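You operate a simulated robot arm through the tools that you are given. There is no shell and no other tool.

The job below is to be done with a simulated robot arm. You get a single attempt, and the scene is never put back.

## Task
Take the yellow ring on the third shelf from the bottom of the orange rack and put it away on the top of the side table. Put the yellow lamps box on top of the star wheel on the second shelf from the bottom of the orange rack. Count the tall bottles on the second shelf from the bottom of the blue rack, then put as many of the round bottles from the second shelf from the bottom of the blue rack on the bottom shelf of the teal rack. Put one of the flat bottles from the top of the blue bench on the third shelf from the bottom of the blue rack. Open the upper drawer of the grey bench. Any order will do. Set down upright: yellow lamps box, round bottle, flat bottle.

Only the result counts: the job must be done as asked and must still hold three seconds after the hand-in. Knocking over, shifting, dropping, spilling or breaking anything else fails it.

## Robot
A 7-joint arm with a fingered hand on a trunk, on a base that moves. Base frame: it is fixed to the floor where the robot stands at the start and does not move with it; the origin is under the middle of the robot, x ahead of it, y to its left, z up. Units: mm, rad, N and s.
It reaches about 1164 mm from its shoulder. Its first joint turns from -2.897 to 2.897 rad. Places, roughly: bottom shelf of the teal rack [-1500, -700, 300]; flat bottle [750, 2000, 750]; round bottle [750, 1000, 750]; star wheel [750, 0, 750]; tall bottle [750, 1250, 750]; third shelf of the blue rack [700, 1200, 1200]; top of the side table [-3300, 9600, 1000]; upper drawer of the grey bench [400, 6000, 700]; yellow lamps box [750, 250, 750]; yellow ring (8x8x4 cm) [600, 200, 1200]. Payload 4.7 kg.
Tool frame: the origin (TCP) lies between the finger pads and is the grasp point; the fingertips stand 36 mm ahead of it; z points along the fingers, y is the line along which they close. The gripper opens to 120 mm; its body begins 42 mm behind the TCP. The gripper is a hand of 5 fingers: y runs from the thumb to the fingers, the wrist lies at [-18, -122, -210] in the tool frame, and closing takes about 1.5 s.
Orientation is that of the tool frame in the base frame, as a unit quaternion [w, x, y, z]. With the fingers straight down and the wrist toward the robot, the tool's x, y and z point along [0, 1, 0], [1, 0, 0] and [0, 0, -1] of the base frame.

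## Interface
- The arm moves only by the tool nudge_tool. Its argument "commands" is a list of rows, each a list of 7 numbers: the turn, a rotation vector about the tool's x, y, z in rad, then the shift along the tool's x, y, z in cm, then the opening, from 0 (shut) to 1 (fully open). In form: [[wx, wy, wz, tx, ty, tz, gripper], ...]. A call has 1 to 20 rows; each row shifts and turns the commanded pose from where the row before left it, along the tool's axes as they then stand. Rows are played at 5 a second. More than 50 mm and 0.15 rad between two rows, or a gripper value outside its range, and nothing of the call is played. Where a pose cannot be reached the arm comes as near as it can. A force on the tool above 40 N (or 10 N above the force at the start of the call, whichever is more), or a blocked arm, ends the call early, and 0.2 s more pass. Each finger travels about 45 mm/s and halts on what it meets, pressing with about 29 N; the grip force reading is that of the motor and also rises with nothing between the fingers. The clock runs only during rows and for 0.2 s after the last one: add rows that do not move to give the fingers time. The reply holds the time, the measured pose of the TCP, the force on the tool along the base axes, the opening and the grip force, in the units named above and with some noise, with the torque about the TCP (base axes, N m) and any sound that the robot's microphone picked up.
- Cameras (640 x 400 px; columns grow to the right, rows downward): "scene" is now at [-247.8, 26.5, 1223.6]; the picture's right is [-0.56, -0.83, 0.00], its down [-0.44, 0.30, -0.85] and it looks along [0.70, -0.47, -0.53] (base axes); focal length 214 px, centre (320, 200). "wrist" rides on the gripper at [73, -91, -143] in the tool frame; the picture's right is [-0.80, 0.28, -0.53], its down [-0.53, -0.73, 0.42] and it looks along [-0.27, 0.62, 0.74] (tool axes); focal length 234 px, centre (320, 200). There is no depth. A picture from a camera that has moved, and an enlarged one, comes with that camera's place and axes in the base frame and with its lens. The place of the scene camera against the robot may be out by one fixed shift of up to 12 mm in any direction.
- snapshot(camera): a new picture of that camera. The clock stands still meanwhile.
- drive_base(legs): drives the robot by 1 to 6 legs, each [ahead, turn to the left] in mm and rad, along the robot's own axes; the way and the turn of a leg run together, so that a leg with both is an arc; at most 1500 mm and 3.142 rad a leg. The arm and the cameras ride along, it lands a little off, and it stops where it bumps. It gives what a move gives.
- grasp_type(shape): the hand has 5 fingers and takes this shape, open, in about a second: jaw (thumb against the fingers, like two jaws); tri (thumb and two fingers); tip (a fingertip pinch); poke (one finger out to press); point (the index stretched); flat (the hand flat); cup (the hand cupped); fist (a fist). The gripper value then closes the fingers along that shape, each until it touches; the sizes above hold for jaw. It gives what a move gives, with no picture.
- head_to(pan, tilt): turns the head with the scene camera to pan (to the left, within 2.496 rad either way) and tilt (down, from -0.506 to 1.204), counted from straight ahead of the robot. It gives what a move gives.
- zoom(camera, box): a new picture of the part [left, top, right, bottom] of that camera's present view, enlarged. The clock stands still meanwhile.
- finish_job(): hands the job in; it is judged then, once.

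Nothing tells you exact positions but the pictures and the camera data. Unless the task says otherwise, let go and move clear before handing in.

The tools are called after "Request:" as a command line: name --pt "numbers of a row" for each row, then --argument value for the rest, lists and objects as JSON in quotes. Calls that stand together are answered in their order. nudge_tool: Moves the arm, as the interface text tells. Its arguments: {"type":"object","properties":{"commands":{"type":"array","items":{"type":"array","items":{"type":"number"}}}},"required":["commands"]} The other tools are called the same way: grasp_type (shape) gives the hand a shape; drive_base (legs) drives the base; head_to (pan, tilt) turns the head that bears the scene camera; snapshot (camera) takes a picture; zoom (camera, box) takes an enlarged picture of a part of a camera's view; finish_job () hands the job in.

At the start:

```text
time_s: 0.0
tcp_pos: [335.2, 506.1, 1000.6]
orientation: [-0.001, 0.707, 0.707, 0.0]
wrist_force: [0.6, 0.0, 0.6]
ft_torque: [-0.03, -0.01, 0.03]
gripper_width: 119.8
finger_force: 0.0
shape: jaw
robot x, y, heading: [-1.7, 1.6, -0.0]
head pan, tilt (commanded): [-0.59, 0.562]
```

scene: 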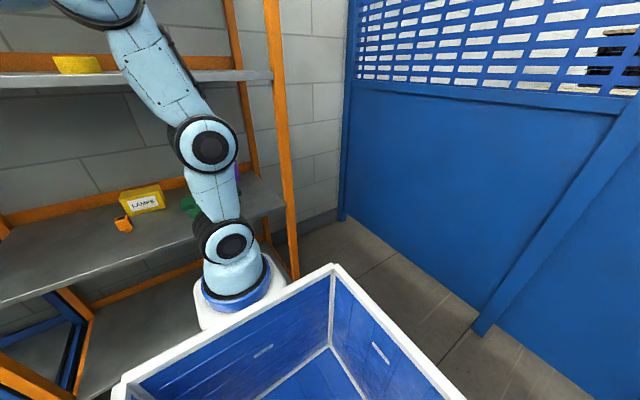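
wrist: 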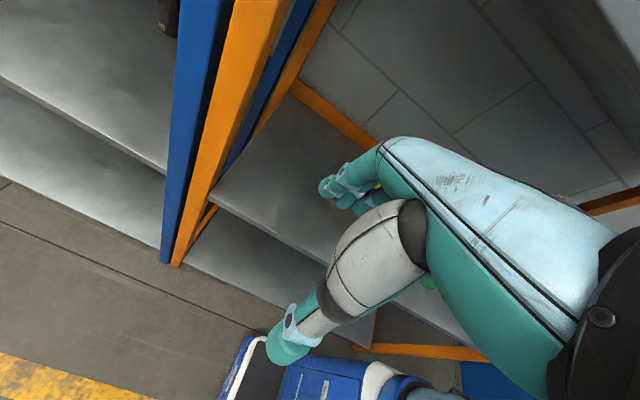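

I see the orange rack ahead with the yellow lamps box on its second shelf and a yellow thing on the third. I'll look around with the head before moving anything.

Request:
head_to --pan 0.2 --tilt 0.35

Request:
snapshot --camera "scene"

Request:
head_to --pan 1.0 --tilt 0.35

Request:
snapshot --camera "scene"

Request:
head_to --pan 2.0 --tilt 0.35

Request:
snapshot --camera "scene"

Request:
head_to --pan -2.2 --tilt 0.35

Request:
snapshot --camera "scene"

```text
time_s: 1.1
tcp_pos: [335.8, 505.9, 1000.2]
orientation: [0.0, 0.706, 0.708, 0.0]
wrist_force: [0.3, 0.6, -0.3]
ft_torque: [-0.02, 0.01, -0.03]
gripper_width: 119.4
finger_force: 0.0
shape: jaw
robot x, y, heading: [-0.3, 3.5, 0.003]
head pan, tilt (commanded): [0.201, 0.351]
```

```text
taken
camera scene: at [-230.9, 94.8, 1243.0], right [0.2, -0.98, 0.0], down [-0.34, -0.07, -0.94], along [0.92, 0.19, -0.34], focal length 214 px, centre (320, 200)
```

scene: 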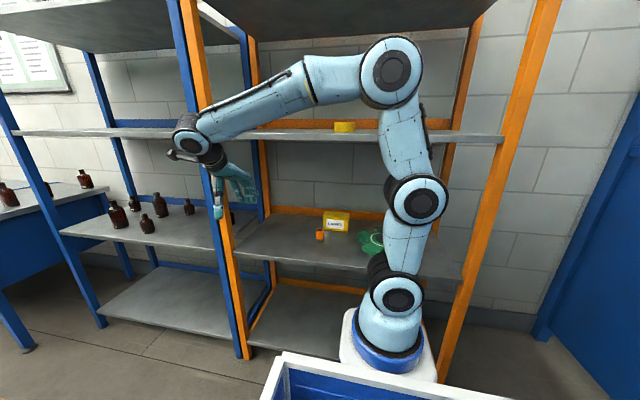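

```text
time_s: 2.3
tcp_pos: [335.8, 505.5, 999.7]
orientation: [0.0, 0.707, 0.707, 0.0]
wrist_force: [-0.1, -0.1, -0.2]
ft_torque: [-0.02, -0.01, 0.02]
gripper_width: 119.6
finger_force: 0.2
shape: jaw
robot x, y, heading: [1.7, -1.5, -0.0]
head pan, tilt (commanded): [1.0, 0.351]
```

```text
taken
camera scene: at [-271.8, 154.7, 1243.0], right [0.84, -0.54, 0.0], down [-0.19, -0.29, -0.94], along [0.51, 0.79, -0.34], focal length 214 px, centre (320, 200)
```

scene: 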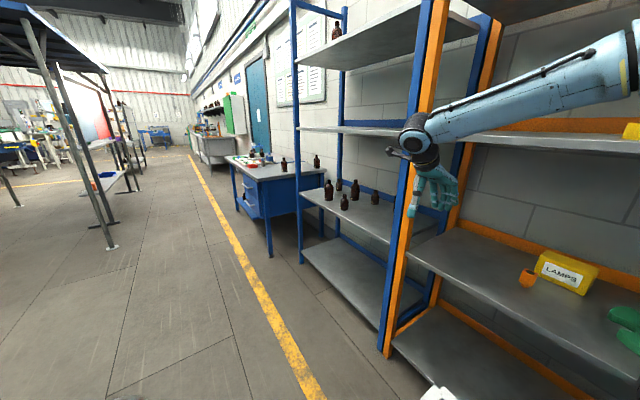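

```text
time_s: 3.5
tcp_pos: [335.3, 505.4, 1000.4]
orientation: [0.001, 0.707, 0.707, 0.0]
wrist_force: [0.8, -0.6, -0.3]
ft_torque: [0.01, -0.01, -0.03]
gripper_width: 119.7
finger_force: 0.1
shape: jaw
robot x, y, heading: [-0.2, 3.4, -0.001]
head pan, tilt (commanded): [2.0, 0.351]
```

```text
taken
camera scene: at [-360.8, 161.0, 1243.0], right [0.91, 0.42, 0.0], down [0.14, -0.31, -0.94], along [-0.39, 0.85, -0.34], focal length 214 px, centre (320, 200)
```

scene: 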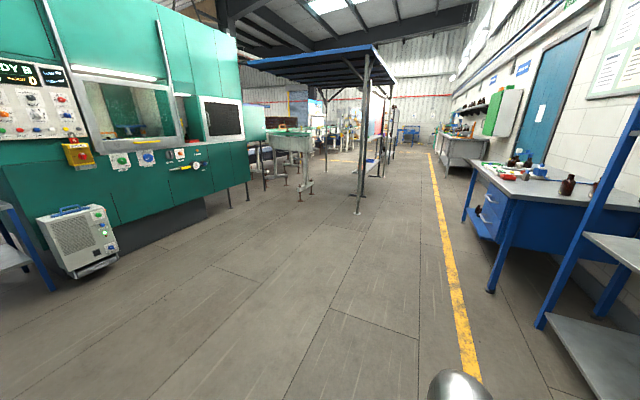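

```text
time_s: 6.9
tcp_pos: [335.7, 506.4, 999.0]
orientation: [0.0, 0.706, 0.708, 0.001]
wrist_force: [-0.5, 0.6, -0.1]
ft_torque: [0.02, 0.03, 0.0]
gripper_width: 119.6
finger_force: 0.1
shape: jaw
robot x, y, heading: [-0.9, 4.4, -0.0]
head pan, tilt (commanded): [-2.201, 0.351]
```

```text
taken
camera scene: at [-377.0, 1.1, 1243.0], right [-0.81, 0.59, 0.0], down [0.2, 0.28, -0.94], along [-0.55, -0.76, -0.34], focal length 214 px, centre (320, 200)
```

scene: 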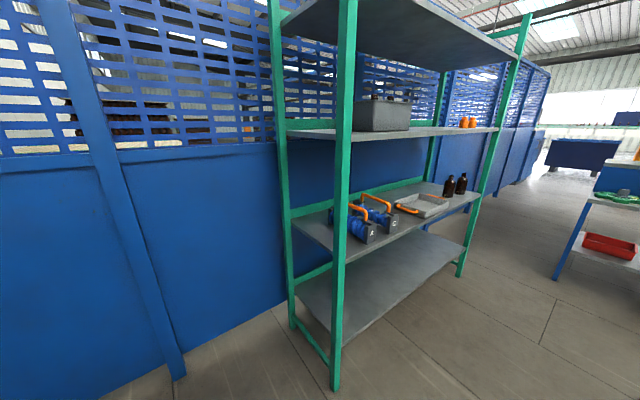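

The teal rack is behind to the right with an empty bottom shelf; the blue rack holds dark bottles to the left. I'll look down at the robot's own base and bin, then zoom in on the shelves.

Request:
head_to --pan 0.0 --tilt 1.2

Request:
snapshot --camera "scene"

Request:
head_to --pan 0.8 --tilt 0.4

Request:
snapshot --camera "scene"

Request:
zoom --camera "scene" --box '[160, 100, 320, 200]'

Request:
zoom --camera "scene" --box '[220, 120, 380, 220]'

Request:
zoom --camera "scene" --box '[440, 100, 640, 225]'

```text
time_s: 9.0
tcp_pos: [336.2, 506.2, 1000.1]
orientation: [0.0, 0.706, 0.708, 0.001]
wrist_force: [0.3, -0.3, 0.2]
ft_torque: [-0.01, 0.02, 0.02]
gripper_width: 119.9
finger_force: 0.1
shape: jaw
robot x, y, heading: [-1.1, 2.9, 0.001]
head pan, tilt (commanded): [0.0, 1.201]
```

```text
taken
camera scene: at [-266.2, 76.3, 1175.6], right [0.0, -1.0, 0.0], down [-0.93, 0.0, -0.36], along [0.36, 0.0, -0.93], focal length 214 px, centre (320, 200)
```

scene: 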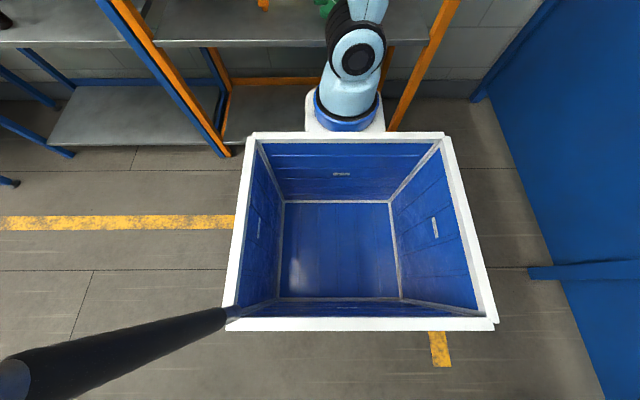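

```text
time_s: 10.1
tcp_pos: [335.5, 504.9, 998.8]
orientation: [0.001, 0.706, 0.708, 0.0]
wrist_force: [0.0, 0.4, 0.3]
ft_torque: [-0.02, 0.0, 0.01]
gripper_width: 119.5
finger_force: 0.0
shape: jaw
robot x, y, heading: [-5.4, 2.8, 0.0]
head pan, tilt (commanded): [0.799, 0.4]
```

```text
taken
camera scene: at [-257.5, 142.7, 1238.4], right [0.72, -0.7, 0.0], down [-0.27, -0.28, -0.92], along [0.64, 0.66, -0.39], focal length 214 px, centre (320, 200)
```

scene: 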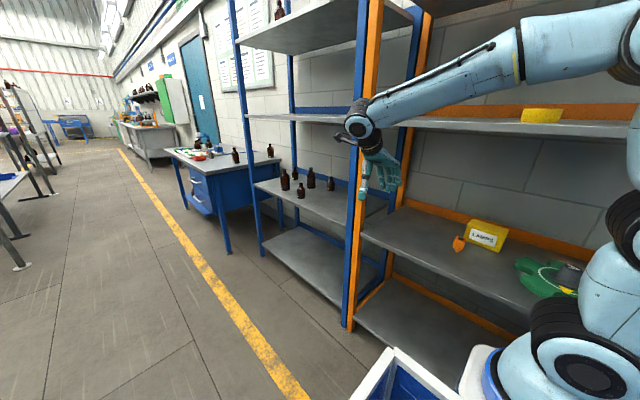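

```text
4.00 times, centred on (240, 150) of scene
camera zoom: at [-257.5, 142.7, 1238.4], right [0.72, -0.7, 0.0], down [-0.27, -0.28, -0.92], along [0.64, 0.66, -0.39], focal length 858 px, centre (640, 400)
```

zoom: 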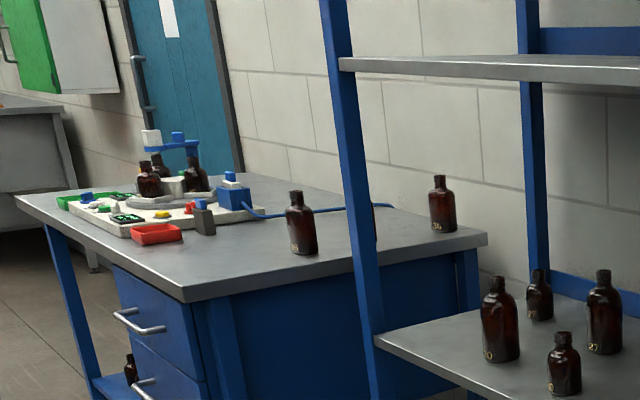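

```text
4.00 times, centred on (300, 170) of scene
camera zoom: at [-257.5, 142.7, 1238.4], right [0.72, -0.7, 0.0], down [-0.27, -0.28, -0.92], along [0.64, 0.66, -0.39], focal length 858 px, centre (400, 320)
```

zoom: 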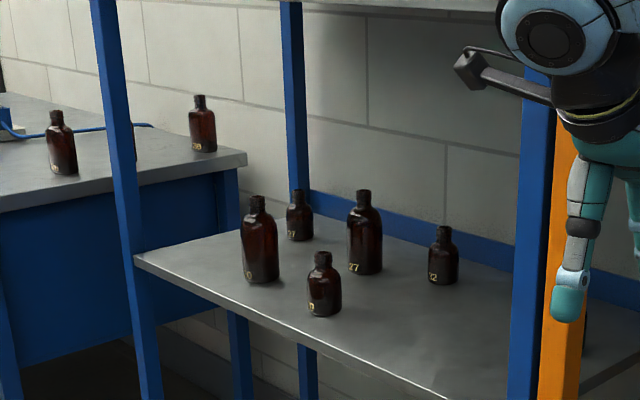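

```text
3.20 times, centred on (540, 162) of scene
camera zoom: at [-257.5, 142.7, 1238.4], right [0.72, -0.7, 0.0], down [-0.27, -0.28, -0.92], along [0.64, 0.66, -0.39], focal length 686 px, centre (-384, 320)
```

zoom: 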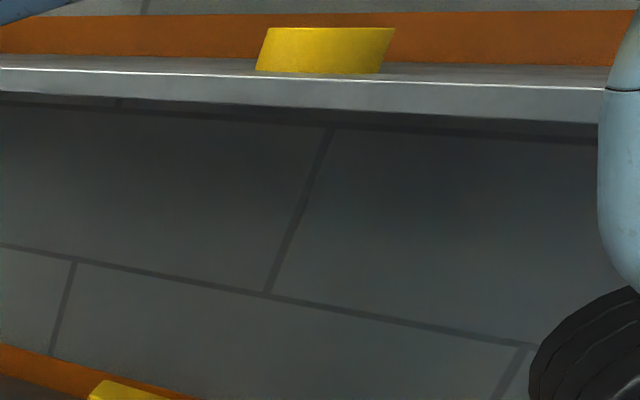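

The bin rides on the robot and the mast is behind it. On the blue rack's second shelf I see two tall and three small bottles, with something hidden behind the post. I'll zoom on the orange rack next.

Request:
head_to --pan 0.1 --tilt 0.4

Request:
zoom --camera "scene" --box '[240, 150, 440, 275]'

Request:
zoom --camera "scene" --box '[280, 60, 440, 160]'

Request:
zoom --camera "scene" --box '[340, 160, 640, 348]'

Request:
snapshot --camera "wrist"

```text
time_s: 11.2
tcp_pos: [335.7, 505.9, 1000.6]
orientation: [0.0, 0.706, 0.708, 0.0]
wrist_force: [1.0, -0.3, -0.4]
ft_torque: [-0.03, 0.01, -0.01]
gripper_width: 119.7
finger_force: 0.1
shape: jaw
robot x, y, heading: [-4.2, 2.6, 0.004]
head pan, tilt (commanded): [0.099, 0.4]
```

```text
3.20 times, centred on (340, 212) of scene
camera zoom: at [-229.9, 85.6, 1238.4], right [0.1, -0.99, 0.0], down [-0.39, -0.04, -0.92], along [0.92, 0.09, -0.39], focal length 686 px, centre (256, 160)
```

zoom: 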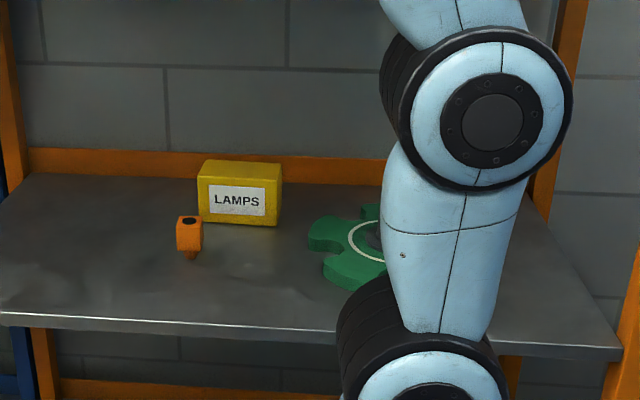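

```text
4.00 times, centred on (360, 110) of scene
camera zoom: at [-229.9, 85.6, 1238.4], right [0.1, -0.99, 0.0], down [-0.39, -0.04, -0.92], along [0.92, 0.09, -0.39], focal length 858 px, centre (160, 560)
```

zoom: 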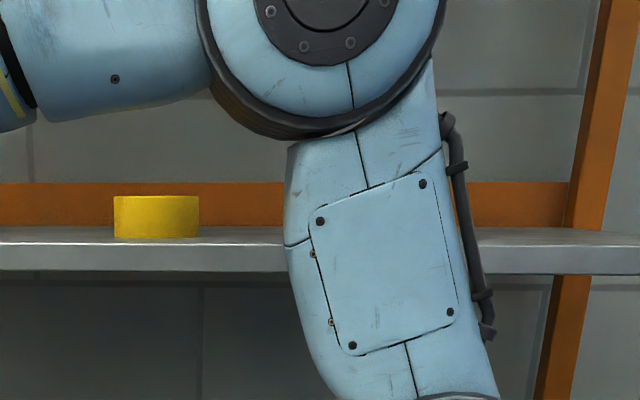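

```text
2.13 times, centred on (490, 254) of scene
camera zoom: at [-229.9, 85.6, 1238.4], right [0.1, -0.99, 0.0], down [-0.39, -0.04, -0.92], along [0.92, 0.09, -0.39], focal length 456 px, centre (-42, 85)
```

zoom: 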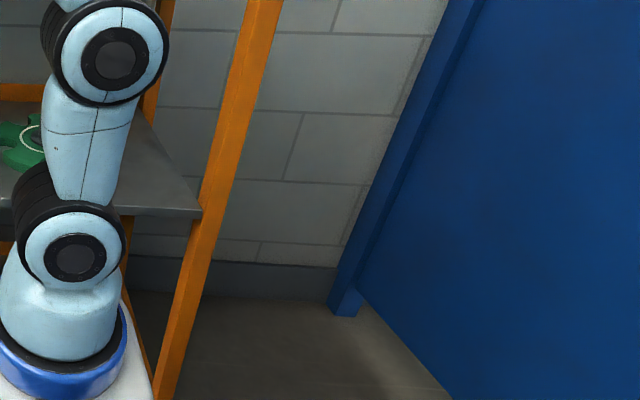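

```text
taken
camera wrist: at [243.0, 577.5, 1143.7], right [0.28, -0.8, 0.53], down [-0.73, -0.53, -0.42], along [0.62, -0.27, -0.74], focal length 234 px, centre (320, 200)
```

wrist: 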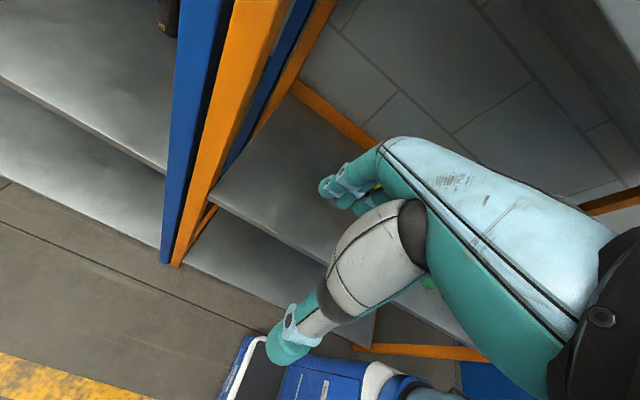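

The lamps box stands at about x 790–875, y 150–280 on a shelf at z≈690, and the green wheel is hidden by the arm. I'll back off a bit so that the arm reaches in more stretched, and then look again.

Request:
drive_base --legs '[[-350, 0]]'

Request:
head_to --pan 0.0 --tilt 0.3

Request:
snapshot --camera "scene"

```text
time_s: 13.5
tcp_pos: [-11.2, 506.2, 999.6]
orientation: [0.0, 0.707, 0.707, 0.001]
wrist_force: [-0.6, -0.1, 0.1]
ft_torque: [-0.01, -0.01, -0.04]
gripper_width: 119.4
finger_force: 0.2
shape: jaw
robot x, y, heading: [-350.5, 3.8, 0.003]
head pan, tilt (commanded): [0.099, 0.4]
```

```text
time_s: 14.1
tcp_pos: [-12.3, 505.7, 1000.1]
orientation: [0.0, 0.707, 0.707, 0.0]
wrist_force: [0.4, 0.2, 0.0]
ft_torque: [0.02, 0.01, 0.0]
gripper_width: 119.6
finger_force: 0.0
shape: jaw
robot x, y, heading: [-348.6, 1.8, -0.005]
head pan, tilt (commanded): [0.0, 0.3]
```

```text
taken
camera scene: at [-577.3, 77.1, 1247.7], right [0.0, -1.0, 0.0], down [-0.3, 0.0, -0.96], along [0.96, 0.0, -0.3], focal length 214 px, centre (320, 200)
```

scene: 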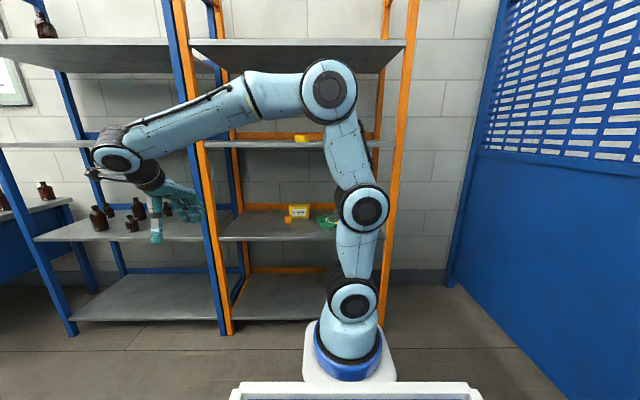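

The full orange rack is now in view, with the arm clear of it. I'll bring the hand in front of the rack to look at the star wheel and the box.

Request:
nudge_tool --pt "0 0 0 -4 2.7 0 1" --pt "0 0 0 -4 2.7 0 1" --pt "0 0 0 -4 2.7 0 1" --pt "0 0 0 -4 2.7 0 1" --pt "0 0 0 -3 2.7 0 1" --pt "0 0 0 -3 2.7 0 1" --pt "0 0 0 -3 2.7 0 1" --pt "0 0 0 0 2.7 0 1" --pt "0 0 0 0 2.7 0 1"

Request:
snapshot --camera "wrist"

Request:
snapshot --camera "scene"

```text
time_s: 16.1
tcp_pos: [231.3, 254.2, 1000.4]
orientation: [0.0, 0.707, 0.707, 0.0]
wrist_force: [-0.7, -0.1, 0.2]
ft_torque: [0.01, -0.01, -0.03]
gripper_width: 119.5
finger_force: 0.1
shape: jaw
robot x, y, heading: [-350.5, 0.8, -0.002]
head pan, tilt (commanded): [0.0, 0.3]
```

```text
taken
camera wrist: at [138.7, 326.7, 1143.9], right [0.28, -0.8, 0.53], down [-0.73, -0.53, -0.42], along [0.62, -0.27, -0.74], focal length 234 px, centre (320, 200)
```

wrist: 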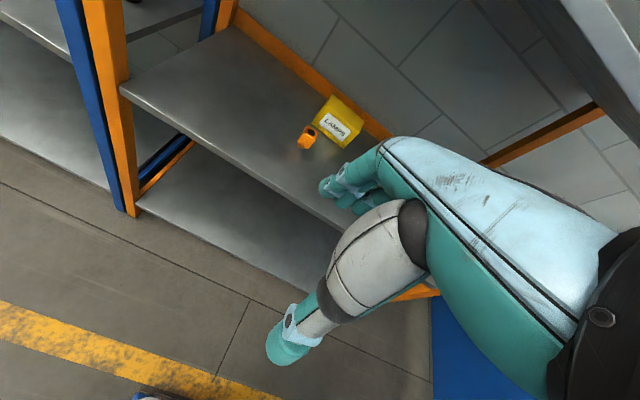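

```text
taken
camera scene: at [-577.4, 76.9, 1247.7], right [0.0, -1.0, 0.0], down [-0.3, 0.0, -0.96], along [0.96, 0.0, -0.3], focal length 214 px, centre (320, 200)
```

scene: 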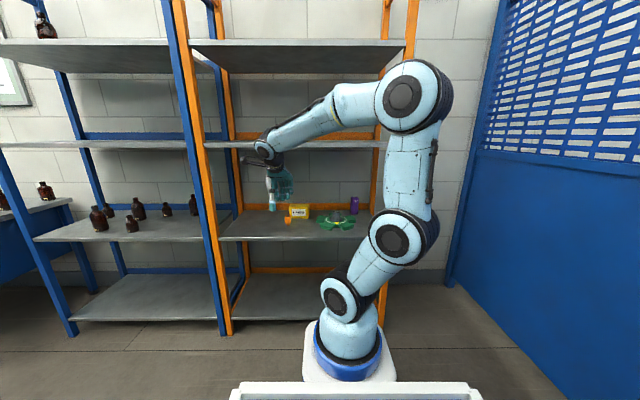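

Now the star wheel, box and a purple item are visible on the second shelf. I'll zoom in on them.

Request:
zoom --camera "scene" --box '[270, 180, 380, 250]'

Request:
zoom --camera "scene" --box '[70, 160, 230, 260]'

Request:
zoom --camera "wrist" --box '[240, 70, 440, 195]'

```text
5.71 times, centred on (325, 215) of scene
camera zoom: at [-577.4, 76.9, 1247.7], right [0.0, -1.0, 0.0], down [-0.3, 0.0, -0.96], along [0.96, 0.0, -0.3], focal length 1226 px, centre (291, 114)
```

zoom: 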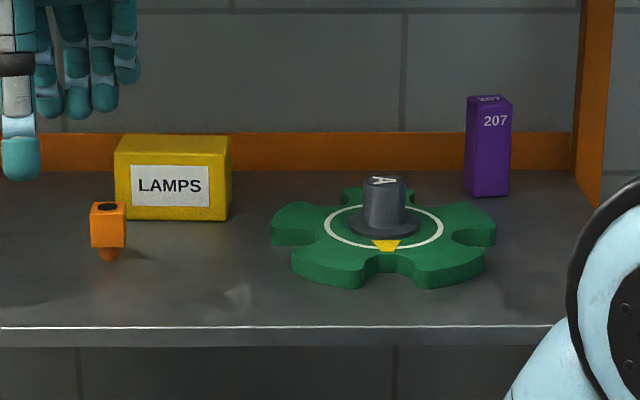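

```text
4.00 times, centred on (150, 210) of scene
camera zoom: at [-577.4, 76.9, 1247.7], right [0.0, -1.0, 0.0], down [-0.3, 0.0, -0.96], along [0.96, 0.0, -0.3], focal length 858 px, centre (1000, 160)
```

zoom: 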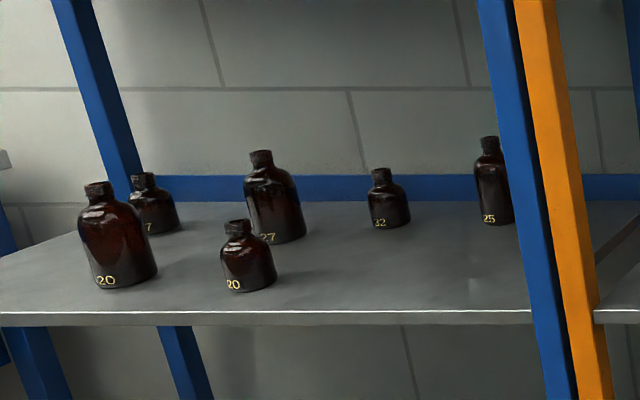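

```text
3.20 times, centred on (340, 132) of wrist
camera zoom: at [138.7, 326.7, 1143.9], right [0.28, -0.8, 0.53], down [-0.73, -0.53, -0.42], along [0.62, -0.27, -0.74], focal length 749 px, centre (256, 416)
```

zoom: 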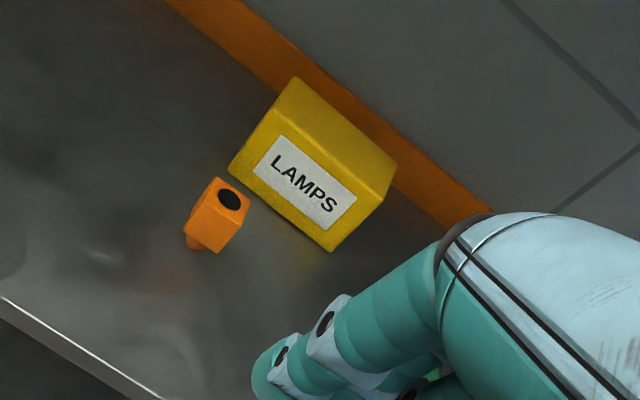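

The wheel (about 245 mm across) is centred near (708, −26), with a hub knob whose top is about 45 mm wide. The box stands at y≈150–290. I'll lower the hand in front of the rack and go in slightly above the box for a closer look.

Request:
nudge_tool --pt "0 0 0 0 0 4.5 1" --pt "0 0 0 -1 0 4.5 1" --pt "0 0 0 -1 0 4.5 1" --pt "0 0 0 -1 4 0 1" --pt "0 0 0 -1 4 0 1" --pt "0 0 0 0 4 0 1" --pt "0 0 0 0 4 0 1" --pt "0 0 0 0 4 0 1" --pt "0 0 0 0 4 0 1" --pt "0 0 0 0 0 0 1"

Request:
snapshot --camera "wrist"

Request:
snapshot --camera "scene"

```text
time_s: 18.3
tcp_pos: [471.7, 216.9, 865.2]
orientation: [0.0, 0.707, 0.707, 0.0]
wrist_force: [0.2, 0.9, 0.3]
ft_torque: [0.0, -0.02, -0.01]
gripper_width: 119.8
finger_force: 0.1
shape: jaw
robot x, y, heading: [-350.5, 0.6, -0.001]
head pan, tilt (commanded): [0.0, 0.3]
```

```text
taken
camera wrist: at [378.5, 288.2, 1008.8], right [0.28, -0.8, 0.53], down [-0.73, -0.53, -0.42], along [0.62, -0.27, -0.74], focal length 234 px, centre (320, 200)
```

wrist: 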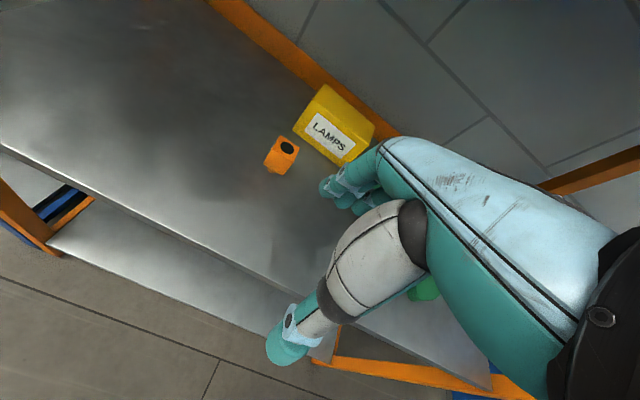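

```text
taken
camera scene: at [-577.3, 77.0, 1247.7], right [0.0, -1.0, 0.0], down [-0.3, 0.0, -0.96], along [0.96, 0.0, -0.3], focal length 214 px, centre (320, 200)
```

scene: 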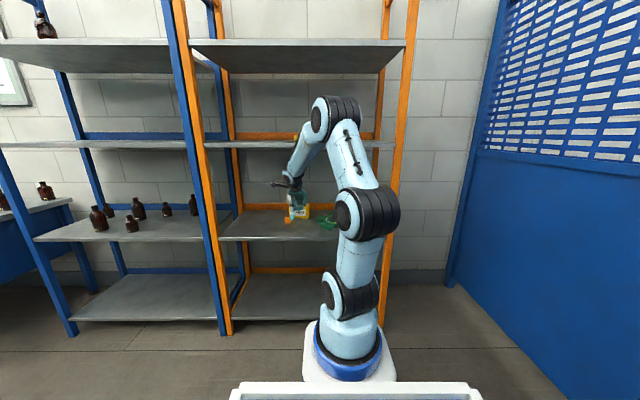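

The box and the orange part in front of it are clear in the wrist view, and the arm has room under the third shelf. I'll zoom to get the box corners.

Request:
zoom --camera "wrist" --box '[250, 70, 410, 170]'

Request:
zoom --camera "scene" --box '[270, 180, 350, 230]'

```text
4.00 times, centred on (330, 120) of wrist
camera zoom: at [378.5, 288.2, 1008.8], right [0.28, -0.8, 0.53], down [-0.73, -0.53, -0.42], along [0.62, -0.27, -0.74], focal length 937 px, centre (280, 520)
```

zoom: 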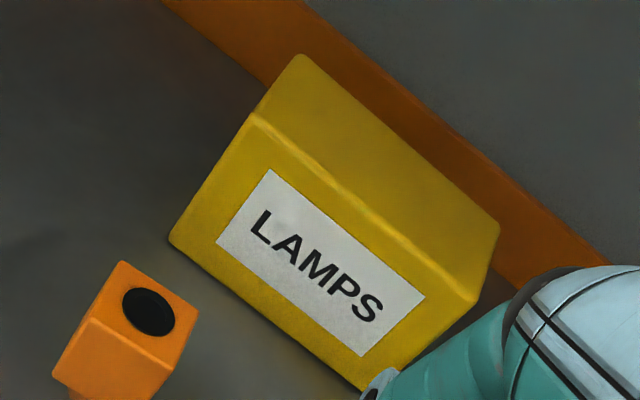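

```text
8.00 times, centred on (310, 205) of scene
camera zoom: at [-577.3, 77.0, 1247.7], right [0.0, -1.0, 0.0], down [-0.3, 0.0, -0.96], along [0.96, 0.0, -0.3], focal length 1716 px, centre (400, 160)
```

zoom: 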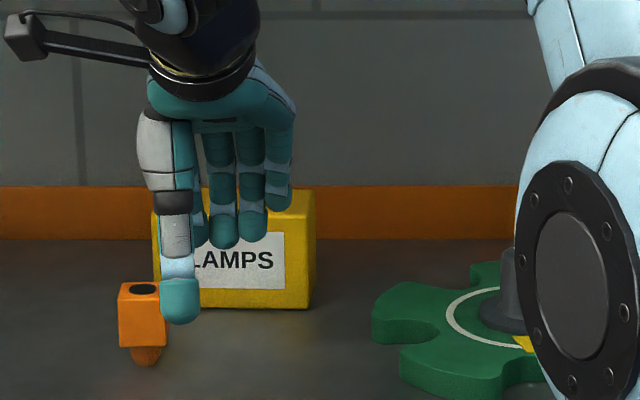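

The box comes out at x 727–794, y 159–280, z 715–791, square to the rack, with the shelf at z≈715. Before grasping I'll move the hand sideways to look at the wheel's hub from the same relative spot.

Request:
nudge_tool --pt "0 0 0 0 -4 0 1" --pt "0 0 0 -4 -3 0 1" --pt "0 0 0 -4 -3 0 1" --pt "0 0 0 -4 0 0 1" --pt "0 0 0 -4 0 0 1" --pt "0 0 0 -4 0 0 1" --pt "0 0 0 -4 0 0 1" --pt "0 0 0 0 0 0 1"

Request:
snapshot --camera "wrist"

Request:
zoom --camera "wrist" --box '[220, 50, 420, 175]'

```text
time_s: 20.1
tcp_pos: [370.6, -24.7, 866.8]
orientation: [0.0, 0.708, 0.706, -0.001]
wrist_force: [0.5, 0.1, 0.8]
ft_torque: [0.0, 0.0, 0.0]
gripper_width: 119.7
finger_force: 0.1
shape: jaw
robot x, y, heading: [-349.3, 1.1, -0.001]
head pan, tilt (commanded): [0.0, 0.3]
```

```text
taken
camera wrist: at [277.9, 46.5, 1009.5], right [0.28, -0.8, 0.53], down [-0.73, -0.53, -0.42], along [0.62, -0.27, -0.74], focal length 234 px, centre (320, 200)
```

wrist: 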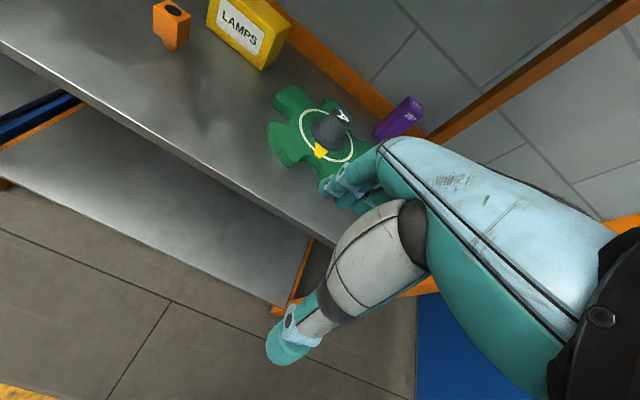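

```text
3.20 times, centred on (320, 112) of wrist
camera zoom: at [277.9, 46.5, 1009.5], right [0.28, -0.8, 0.53], down [-0.73, -0.53, -0.42], along [0.62, -0.27, -0.74], focal length 749 px, centre (320, 480)
```

zoom: 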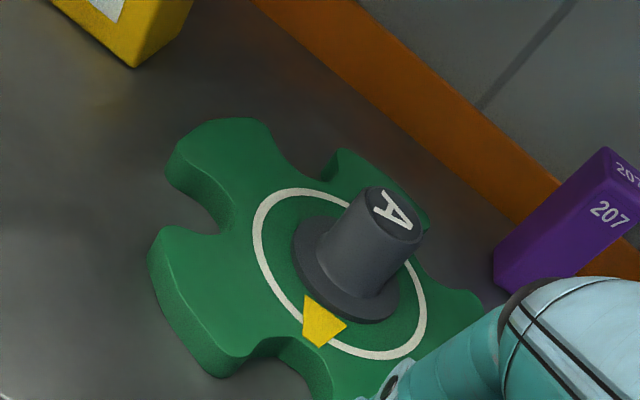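

The hub knob is centred near (647, −19) with its top at z≈790 and about 40 mm across. Now I'll go back over to the box line (y≈240) and move in above the box at a low height.

Request:
nudge_tool --pt "0 0 0 4.41 0 0.4 1" --pt "0 0 0 4.41 0 0.4 1" --pt "0 0 0 4.41 0 0.4 1" --pt "0 0 0 4.41 0 0.4 1" --pt "0 0 0 4.41 0 0 1" --pt "0 0 0 4.41 0 0 1" --pt "0 0 0 0 4 0 1" --pt "0 0 0 0 4 0 1" --pt "0 0 0 0 4 0 1" --pt "0 0 0 0 4 0 1" --pt "0 0 0 0 4 0 1" --pt "0 0 0 0 4 0 1" --pt "0 0 0 0 0 0 1"

Request:
snapshot --camera "scene"

Request:
snapshot --camera "wrist"

```text
time_s: 22.9
tcp_pos: [611.3, 240.6, 849.5]
orientation: [0.0, 0.707, 0.707, -0.001]
wrist_force: [-0.3, 0.0, 0.3]
ft_torque: [0.01, 0.01, -0.03]
gripper_width: 119.8
finger_force: 0.1
shape: jaw
robot x, y, heading: [-349.0, 3.5, -0.005]
head pan, tilt (commanded): [0.0, 0.3]
```

```text
taken
camera scene: at [-577.2, 77.0, 1247.7], right [0.0, -1.0, 0.0], down [-0.3, 0.0, -0.96], along [0.96, 0.0, -0.3], focal length 214 px, centre (320, 200)
```

scene: 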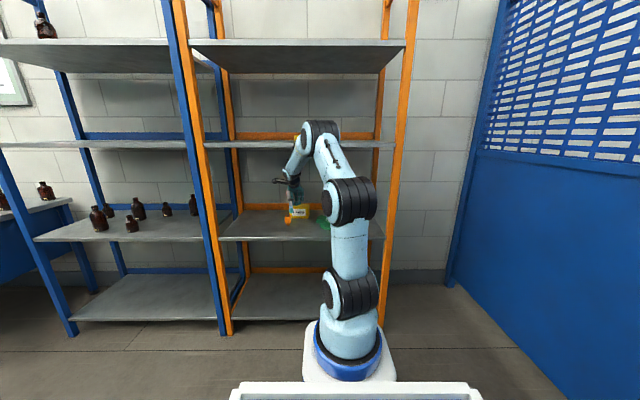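

```text
taken
camera wrist: at [518.9, 312.3, 993.1], right [0.28, -0.8, 0.53], down [-0.73, -0.53, -0.42], along [0.62, -0.27, -0.74], focal length 234 px, centre (320, 200)
```

wrist: 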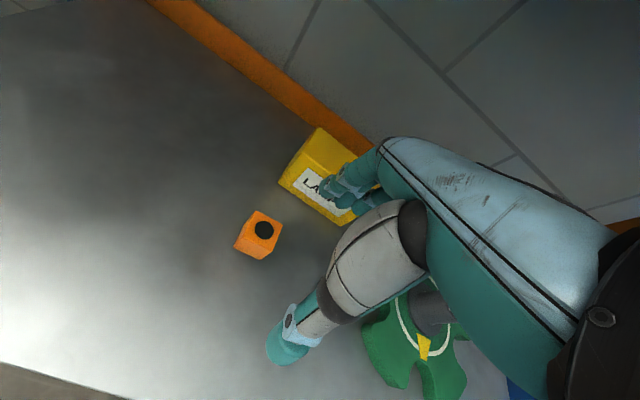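

The hand is in the gap with the elbow still in front of the shelf. I'll go on forward to above the box, a bit lower.

Request:
nudge_tool --pt "0 0 0 0 3 0.5 1" --pt "0 0 0 0 3 0.5 1" --pt "0 0 0 0 3 0 1" --pt "0 0 0 0 3 0 1" --pt "0 0 0 0 3 0 1" --pt "0 0 0 0 0 0 1"

Request:
snapshot --camera "scene"

Request:
snapshot --camera "wrist"

Request:
zoom --camera "scene" --box '[260, 110, 380, 240]'

```text
time_s: 24.3
tcp_pos: [761.7, 240.8, 838.8]
orientation: [0.0, 0.707, 0.707, 0.0]
wrist_force: [-0.5, 0.0, 0.5]
ft_torque: [0.02, 0.0, -0.03]
gripper_width: 120.0
finger_force: 0.2
shape: jaw
robot x, y, heading: [-351.4, 2.4, -0.006]
head pan, tilt (commanded): [0.0, 0.3]
```

```text
taken
camera scene: at [-577.2, 77.0, 1247.7], right [0.0, -1.0, 0.0], down [-0.3, 0.0, -0.96], along [0.96, 0.0, -0.3], focal length 214 px, centre (320, 200)
```

scene: 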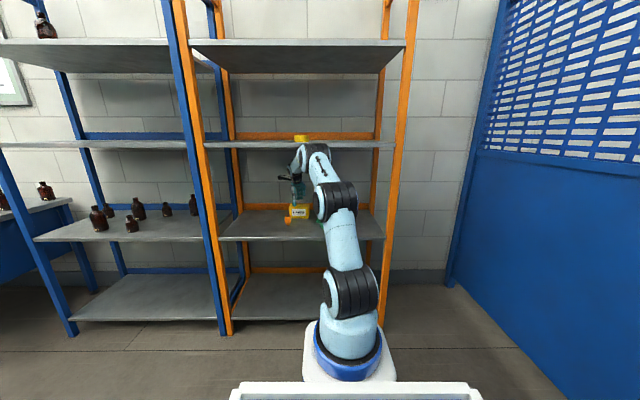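

```text
taken
camera wrist: at [668.6, 312.2, 982.4], right [0.28, -0.8, 0.53], down [-0.73, -0.53, -0.42], along [0.62, -0.27, -0.74], focal length 234 px, centre (320, 200)
```

wrist: 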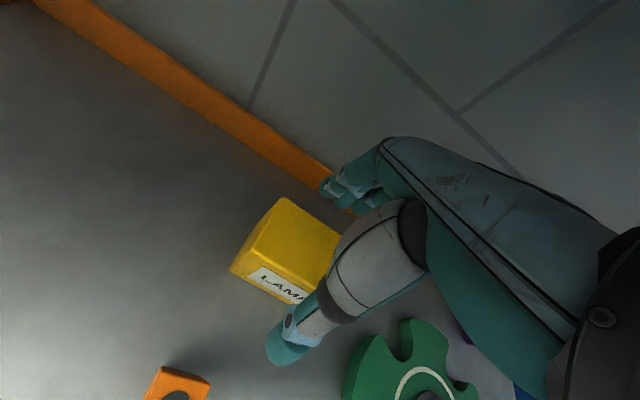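

```text
3.08 times, centred on (320, 175) of scene
camera zoom: at [-577.2, 77.0, 1247.7], right [0.0, -1.0, 0.0], down [-0.3, 0.0, -0.96], along [0.96, 0.0, -0.3], focal length 660 px, centre (320, 277)
```

zoom: 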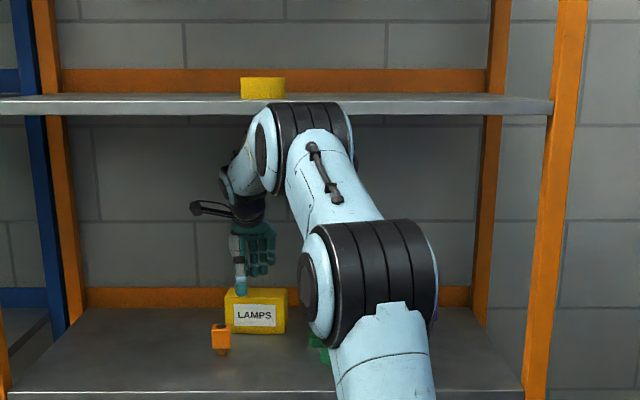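

The thumb hangs in front of the box and the fingers behind it. I'll descend straight down around the box and check again.

Request:
nudge_tool --pt "0 0 0 0 0 2.5 1" --pt "0 0 0 0 0 2.5 1" --pt "0 0 0 0 0 2.4 1" --pt "0 0 0 0 0 0 1" --pt "0 0 0 0 0 0 1"

Request:
snapshot --camera "wrist"

Request:
zoom --camera "scene" --box '[270, 170, 350, 240]'

```text
time_s: 25.5
tcp_pos: [760.7, 240.0, 765.0]
orientation: [0.0, 0.707, 0.707, 0.0]
wrist_force: [-0.1, -1.5, -1.0]
ft_torque: [0.01, 0.02, 0.02]
gripper_width: 119.7
finger_force: 0.1
shape: jaw
robot x, y, heading: [-345.7, -1.2, -0.004]
head pan, tilt (commanded): [0.0, 0.3]
```

```text
taken
camera wrist: at [668.1, 311.9, 908.4], right [0.28, -0.8, 0.53], down [-0.73, -0.53, -0.42], along [0.62, -0.27, -0.74], focal length 234 px, centre (320, 200)
```

wrist: 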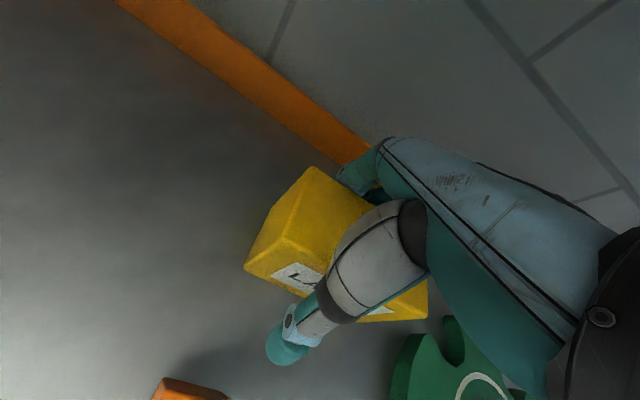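

```text
5.71 times, centred on (310, 205) of scene
camera zoom: at [-577.2, 77.0, 1247.7], right [0.0, -1.0, 0.0], down [-0.3, 0.0, -0.96], along [0.96, 0.0, -0.3], focal length 1226 px, centre (377, 171)
```

zoom: 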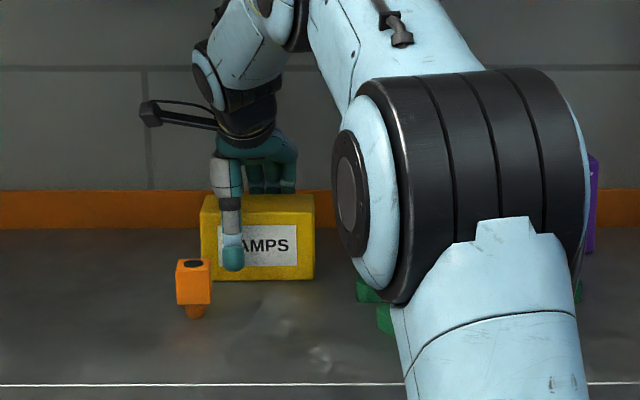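

The box sits between thumb and fingers. I'll close the hand on it.

Request:
nudge_tool --pt "0 0 0 0 0 0 0.3" --pt "0 0 0 0 0 0 0.3" --pt "0 0 0 0 0 0 0.3" --pt "0 0 0 0 0 0 0.3" --pt "0 0 0 0 0 0 0.3" --pt "0 0 0 0 0 0 0.3" --pt "0 0 0 0 0 0 0.3" --pt "0 0 0 0 0 0 0.3" --pt "0 0 0 0 0 0 0.3"

Request:
snapshot --camera "wrist"

Request:
zoom --camera "scene" --box '[270, 170, 350, 240]'

```text
time_s: 27.5
tcp_pos: [760.0, 239.0, 764.6]
orientation: [0.0, 0.707, 0.707, 0.0]
wrist_force: [-0.2, -0.4, -0.5]
ft_torque: [0.03, 0.0, 0.01]
gripper_width: 64.0
finger_force: 28.5
shape: jaw
robot x, y, heading: [-346.1, -1.7, 0.003]
head pan, tilt (commanded): [0.0, 0.3]
```

```text
taken
camera wrist: at [668.1, 311.9, 908.5], right [0.28, -0.8, 0.53], down [-0.73, -0.53, -0.42], along [0.62, -0.27, -0.74], focal length 234 px, centre (320, 200)
```

wrist: 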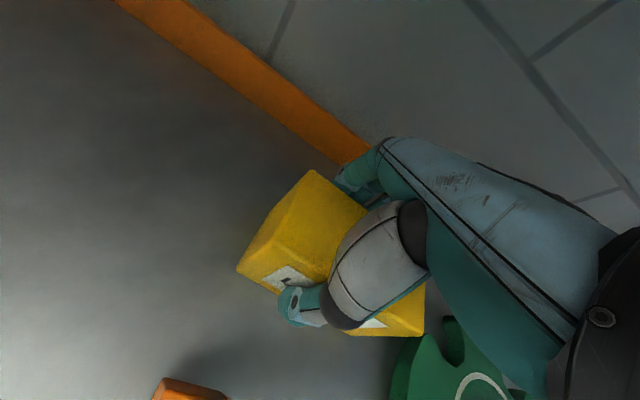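

```text
5.71 times, centred on (310, 205) of scene
camera zoom: at [-577.1, 77.0, 1247.7], right [0.0, -1.0, 0.0], down [-0.3, 0.0, -0.96], along [0.96, 0.0, -0.3], focal length 1226 px, centre (377, 171)
```

zoom: 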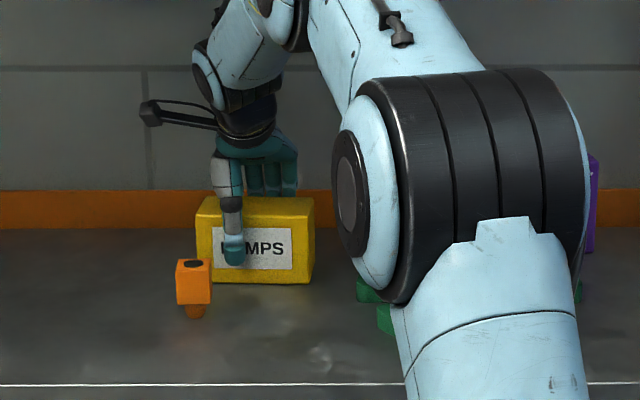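

The box is held at 64 mm width and slid a few mm toward the thumb. I'll lift it a little and check.

Request:
nudge_tool --pt "0 0 0 0 0 -1 0.3" --pt "0 0 0 0 0 -2 0.3" --pt "0 0 0 0 0 -2 0.3" --pt "0 0 0 0 0 0 0.3"

Request:
snapshot --camera "wrist"

Request:
zoom --camera "scene" --box '[270, 170, 350, 240]'

```text
time_s: 28.5
tcp_pos: [761.4, 240.4, 814.8]
orientation: [0.001, 0.707, 0.708, 0.001]
wrist_force: [-0.2, -0.1, -2.0]
ft_torque: [0.01, 0.0, -0.02]
gripper_width: 63.9
finger_force: 29.1
shape: jaw
robot x, y, heading: [-347.7, 2.0, -0.005]
head pan, tilt (commanded): [0.0, 0.3]
```

```text
taken
camera wrist: at [668.0, 312.0, 958.8], right [0.28, -0.8, 0.53], down [-0.73, -0.53, -0.42], along [0.62, -0.27, -0.74], focal length 234 px, centre (320, 200)
```

wrist: 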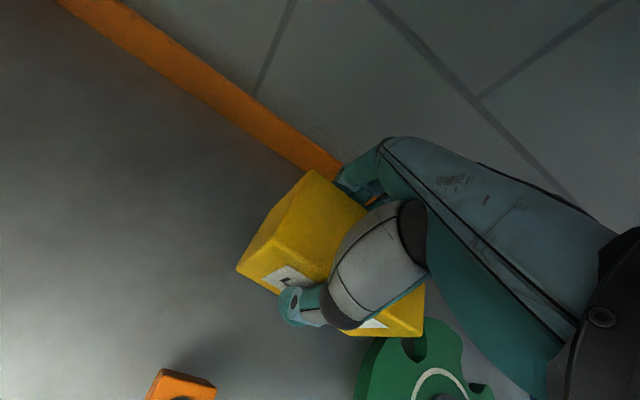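

```text
5.71 times, centred on (310, 205) of scene
camera zoom: at [-577.1, 77.0, 1247.7], right [0.0, -1.0, 0.0], down [-0.3, 0.0, -0.96], along [0.96, 0.0, -0.3], focal length 1226 px, centre (377, 171)
```

zoom: 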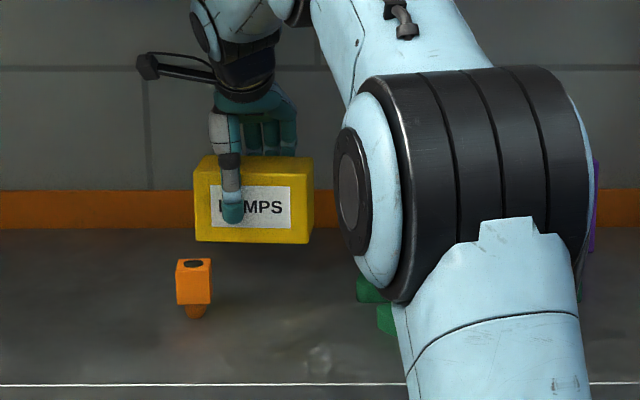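

The box came up level in the hand. I'll measure how it sits in the hand with a zoomed wrist view.

Request:
zoom --camera "wrist" --box '[225, 155, 445, 345]'

```text
2.11 times, centred on (335, 250) of wrist
camera zoom: at [668.0, 312.0, 958.8], right [0.28, -0.8, 0.53], down [-0.73, -0.53, -0.42], along [0.62, -0.27, -0.74], focal length 493 px, centre (288, 95)
```

zoom: 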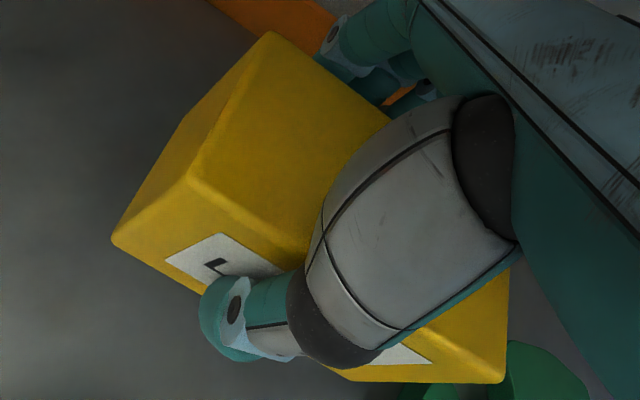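

The box centre sits about (−4, −18) mm from the TCP, turned by 3°. I'll raise it and carry it to above the hub at (647, −19).

Request:
nudge_tool --pt "0 0 0 0 0 -2.75 0.3" --pt "0 0 0 0 -1 -2.75 0.3" --pt "0 0 0 -3.424 -1.393 0 0.3" --pt "0 0 0 -3.424 -1.393 0 0.3" --pt "0 0 0 -3.424 -1.393 0 0.3" --pt "0 0 0 -3.424 -1.393 0 0.3" --pt "0 0 0 -3.424 -1.393 0 0.3" --pt "0 0 0 -3.424 -1.393 0 0.3" --pt "0 0 0 -3.424 -1.393 0 0.3" --pt "0 0 0 0 0 0 0.3" --pt "0 0 0 0 0 0 0.3"

Request:
snapshot --camera "wrist"

Request:
snapshot --camera "scene"

Request:
zoom --camera "scene" --box '[290, 170, 370, 240]'

```text
time_s: 30.9
tcp_pos: [652.9, 0.5, 869.8]
orientation: [0.0, 0.707, 0.707, 0.001]
wrist_force: [0.0, -0.1, -2.6]
ft_torque: [0.01, 0.01, 0.05]
gripper_width: 63.7
finger_force: 29.2
shape: jaw
robot x, y, heading: [-349.0, 3.2, -0.004]
head pan, tilt (commanded): [0.0, 0.3]
```

```text
taken
camera wrist: at [560.8, 72.2, 1014.1], right [0.28, -0.8, 0.53], down [-0.73, -0.53, -0.42], along [0.62, -0.27, -0.74], focal length 234 px, centre (320, 200)
```

wrist: 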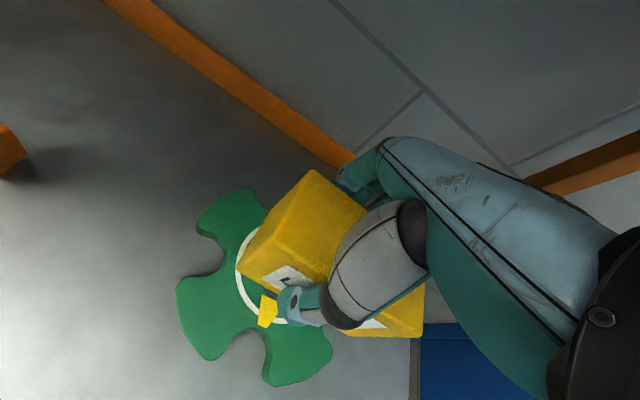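

```text
taken
camera scene: at [-577.1, 76.9, 1247.7], right [0.0, -1.0, 0.0], down [-0.3, 0.0, -0.96], along [0.96, 0.0, -0.3], focal length 214 px, centre (320, 200)
```

scene: 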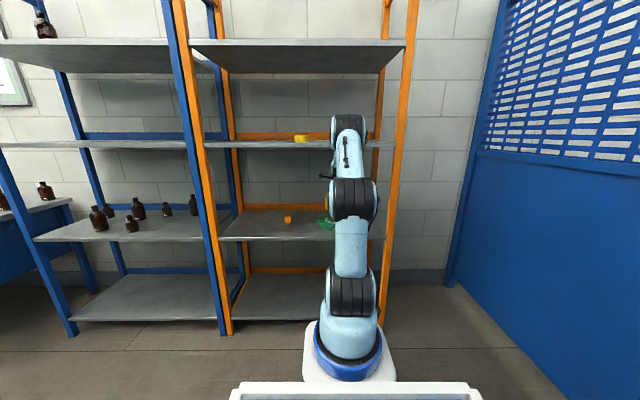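

```text
5.71 times, centred on (330, 205) of scene
camera zoom: at [-577.1, 76.9, 1247.7], right [0.0, -1.0, 0.0], down [-0.3, 0.0, -0.96], along [0.96, 0.0, -0.3], focal length 1226 px, centre (263, 171)
```

zoom: 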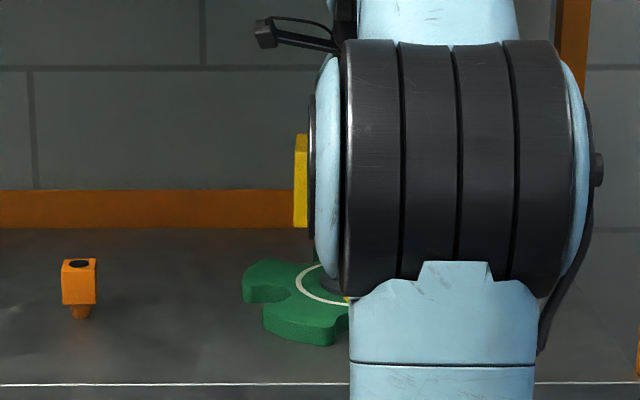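

The box is over the wheel and the arm blocks the scene camera, so I'll use the wrist camera to check the wheel's centre against the box.

Request:
zoom --camera "wrist" --box '[160, 150, 460, 400]'

```text
1.60 times, centred on (310, 275) of wrist
camera zoom: at [560.8, 72.2, 1014.1], right [0.28, -0.8, 0.53], down [-0.73, -0.53, -0.42], along [0.62, -0.27, -0.74], focal length 375 px, centre (336, 80)
```

zoom: 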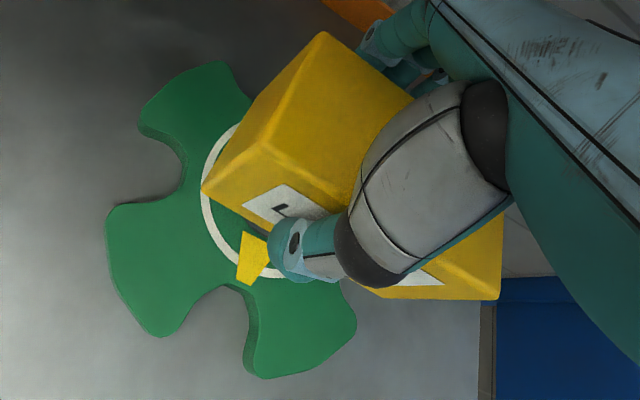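

Fitting the wheel rim and the white ring puts the hub nearer (670, −21) with its top at z≈777, so the box needs 18 mm more in x. I'll shift it and lower it most of the way.

Request:
nudge_tool --pt "0 0 0 -0.2 1.8 0 0.3" --pt "0 0 0 0 0 1.2 0.3" --pt "0 0 0 0 0 1.0 0.3" --pt "0 0 0 0 0 0 0.3" --pt "0 0 0 0 0 0 0.3"

Request:
zoom --camera "wrist" --box '[160, 150, 460, 400]'

```text
time_s: 32.1
tcp_pos: [671.5, -0.4, 847.1]
orientation: [0.0, 0.707, 0.707, 0.0]
wrist_force: [-0.3, -1.6, -2.2]
ft_torque: [0.04, 0.01, -0.03]
gripper_width: 63.8
finger_force: 28.7
shape: jaw
robot x, y, heading: [-347.5, 5.1, -0.003]
head pan, tilt (commanded): [0.0, 0.3]
```

```text
1.60 times, centred on (310, 275) of wrist
camera zoom: at [579.1, 70.3, 992.1], right [0.28, -0.8, 0.53], down [-0.73, -0.53, -0.42], along [0.62, -0.27, -0.74], focal length 375 px, centre (336, 80)
```

zoom: 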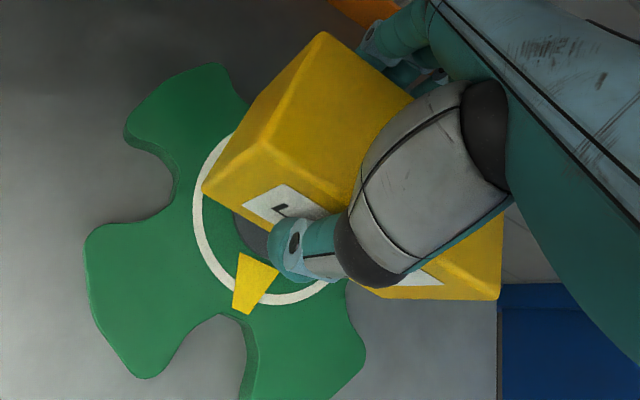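

The rim fit gives the hub at about (671, −18) and the box centre at about (671, −21), which is well within the 20 mm radius. I'll lower in small steps until the force shows contact.

Request:
nudge_tool --pt "0 0 0 0 0 0.3 0.3" --pt "0 0 0 0 0 0.3 0.3" --pt "0 0 0 0 0 0 0.3"

Request:
nudge_tool --pt "0 0 0 0 0 0.2 0.3" --pt "0 0 0 0 0 0 0.3"

```text
time_s: 32.9
tcp_pos: [671.4, -1.7, 840.7]
orientation: [0.0, 0.707, 0.707, 0.0]
wrist_force: [-1.1, 0.0, -1.4]
ft_torque: [0.07, -0.04, 0.0]
gripper_width: 63.8
finger_force: 29.1
shape: jaw
robot x, y, heading: [-350.0, 1.5, 0.001]
head pan, tilt (commanded): [0.0, 0.3]
```

```text
time_s: 33.5
tcp_pos: [672.4, -1.9, 841.2]
orientation: [0.0, 0.707, 0.708, 0.0]
wrist_force: [0.0, 0.0, -2.1]
ft_torque: [0.04, 0.02, 0.02]
gripper_width: 63.6
finger_force: 28.7
shape: jaw
robot x, y, heading: [-345.8, -0.8, -0.004]
head pan, tilt (commanded): [0.0, 0.3]
```

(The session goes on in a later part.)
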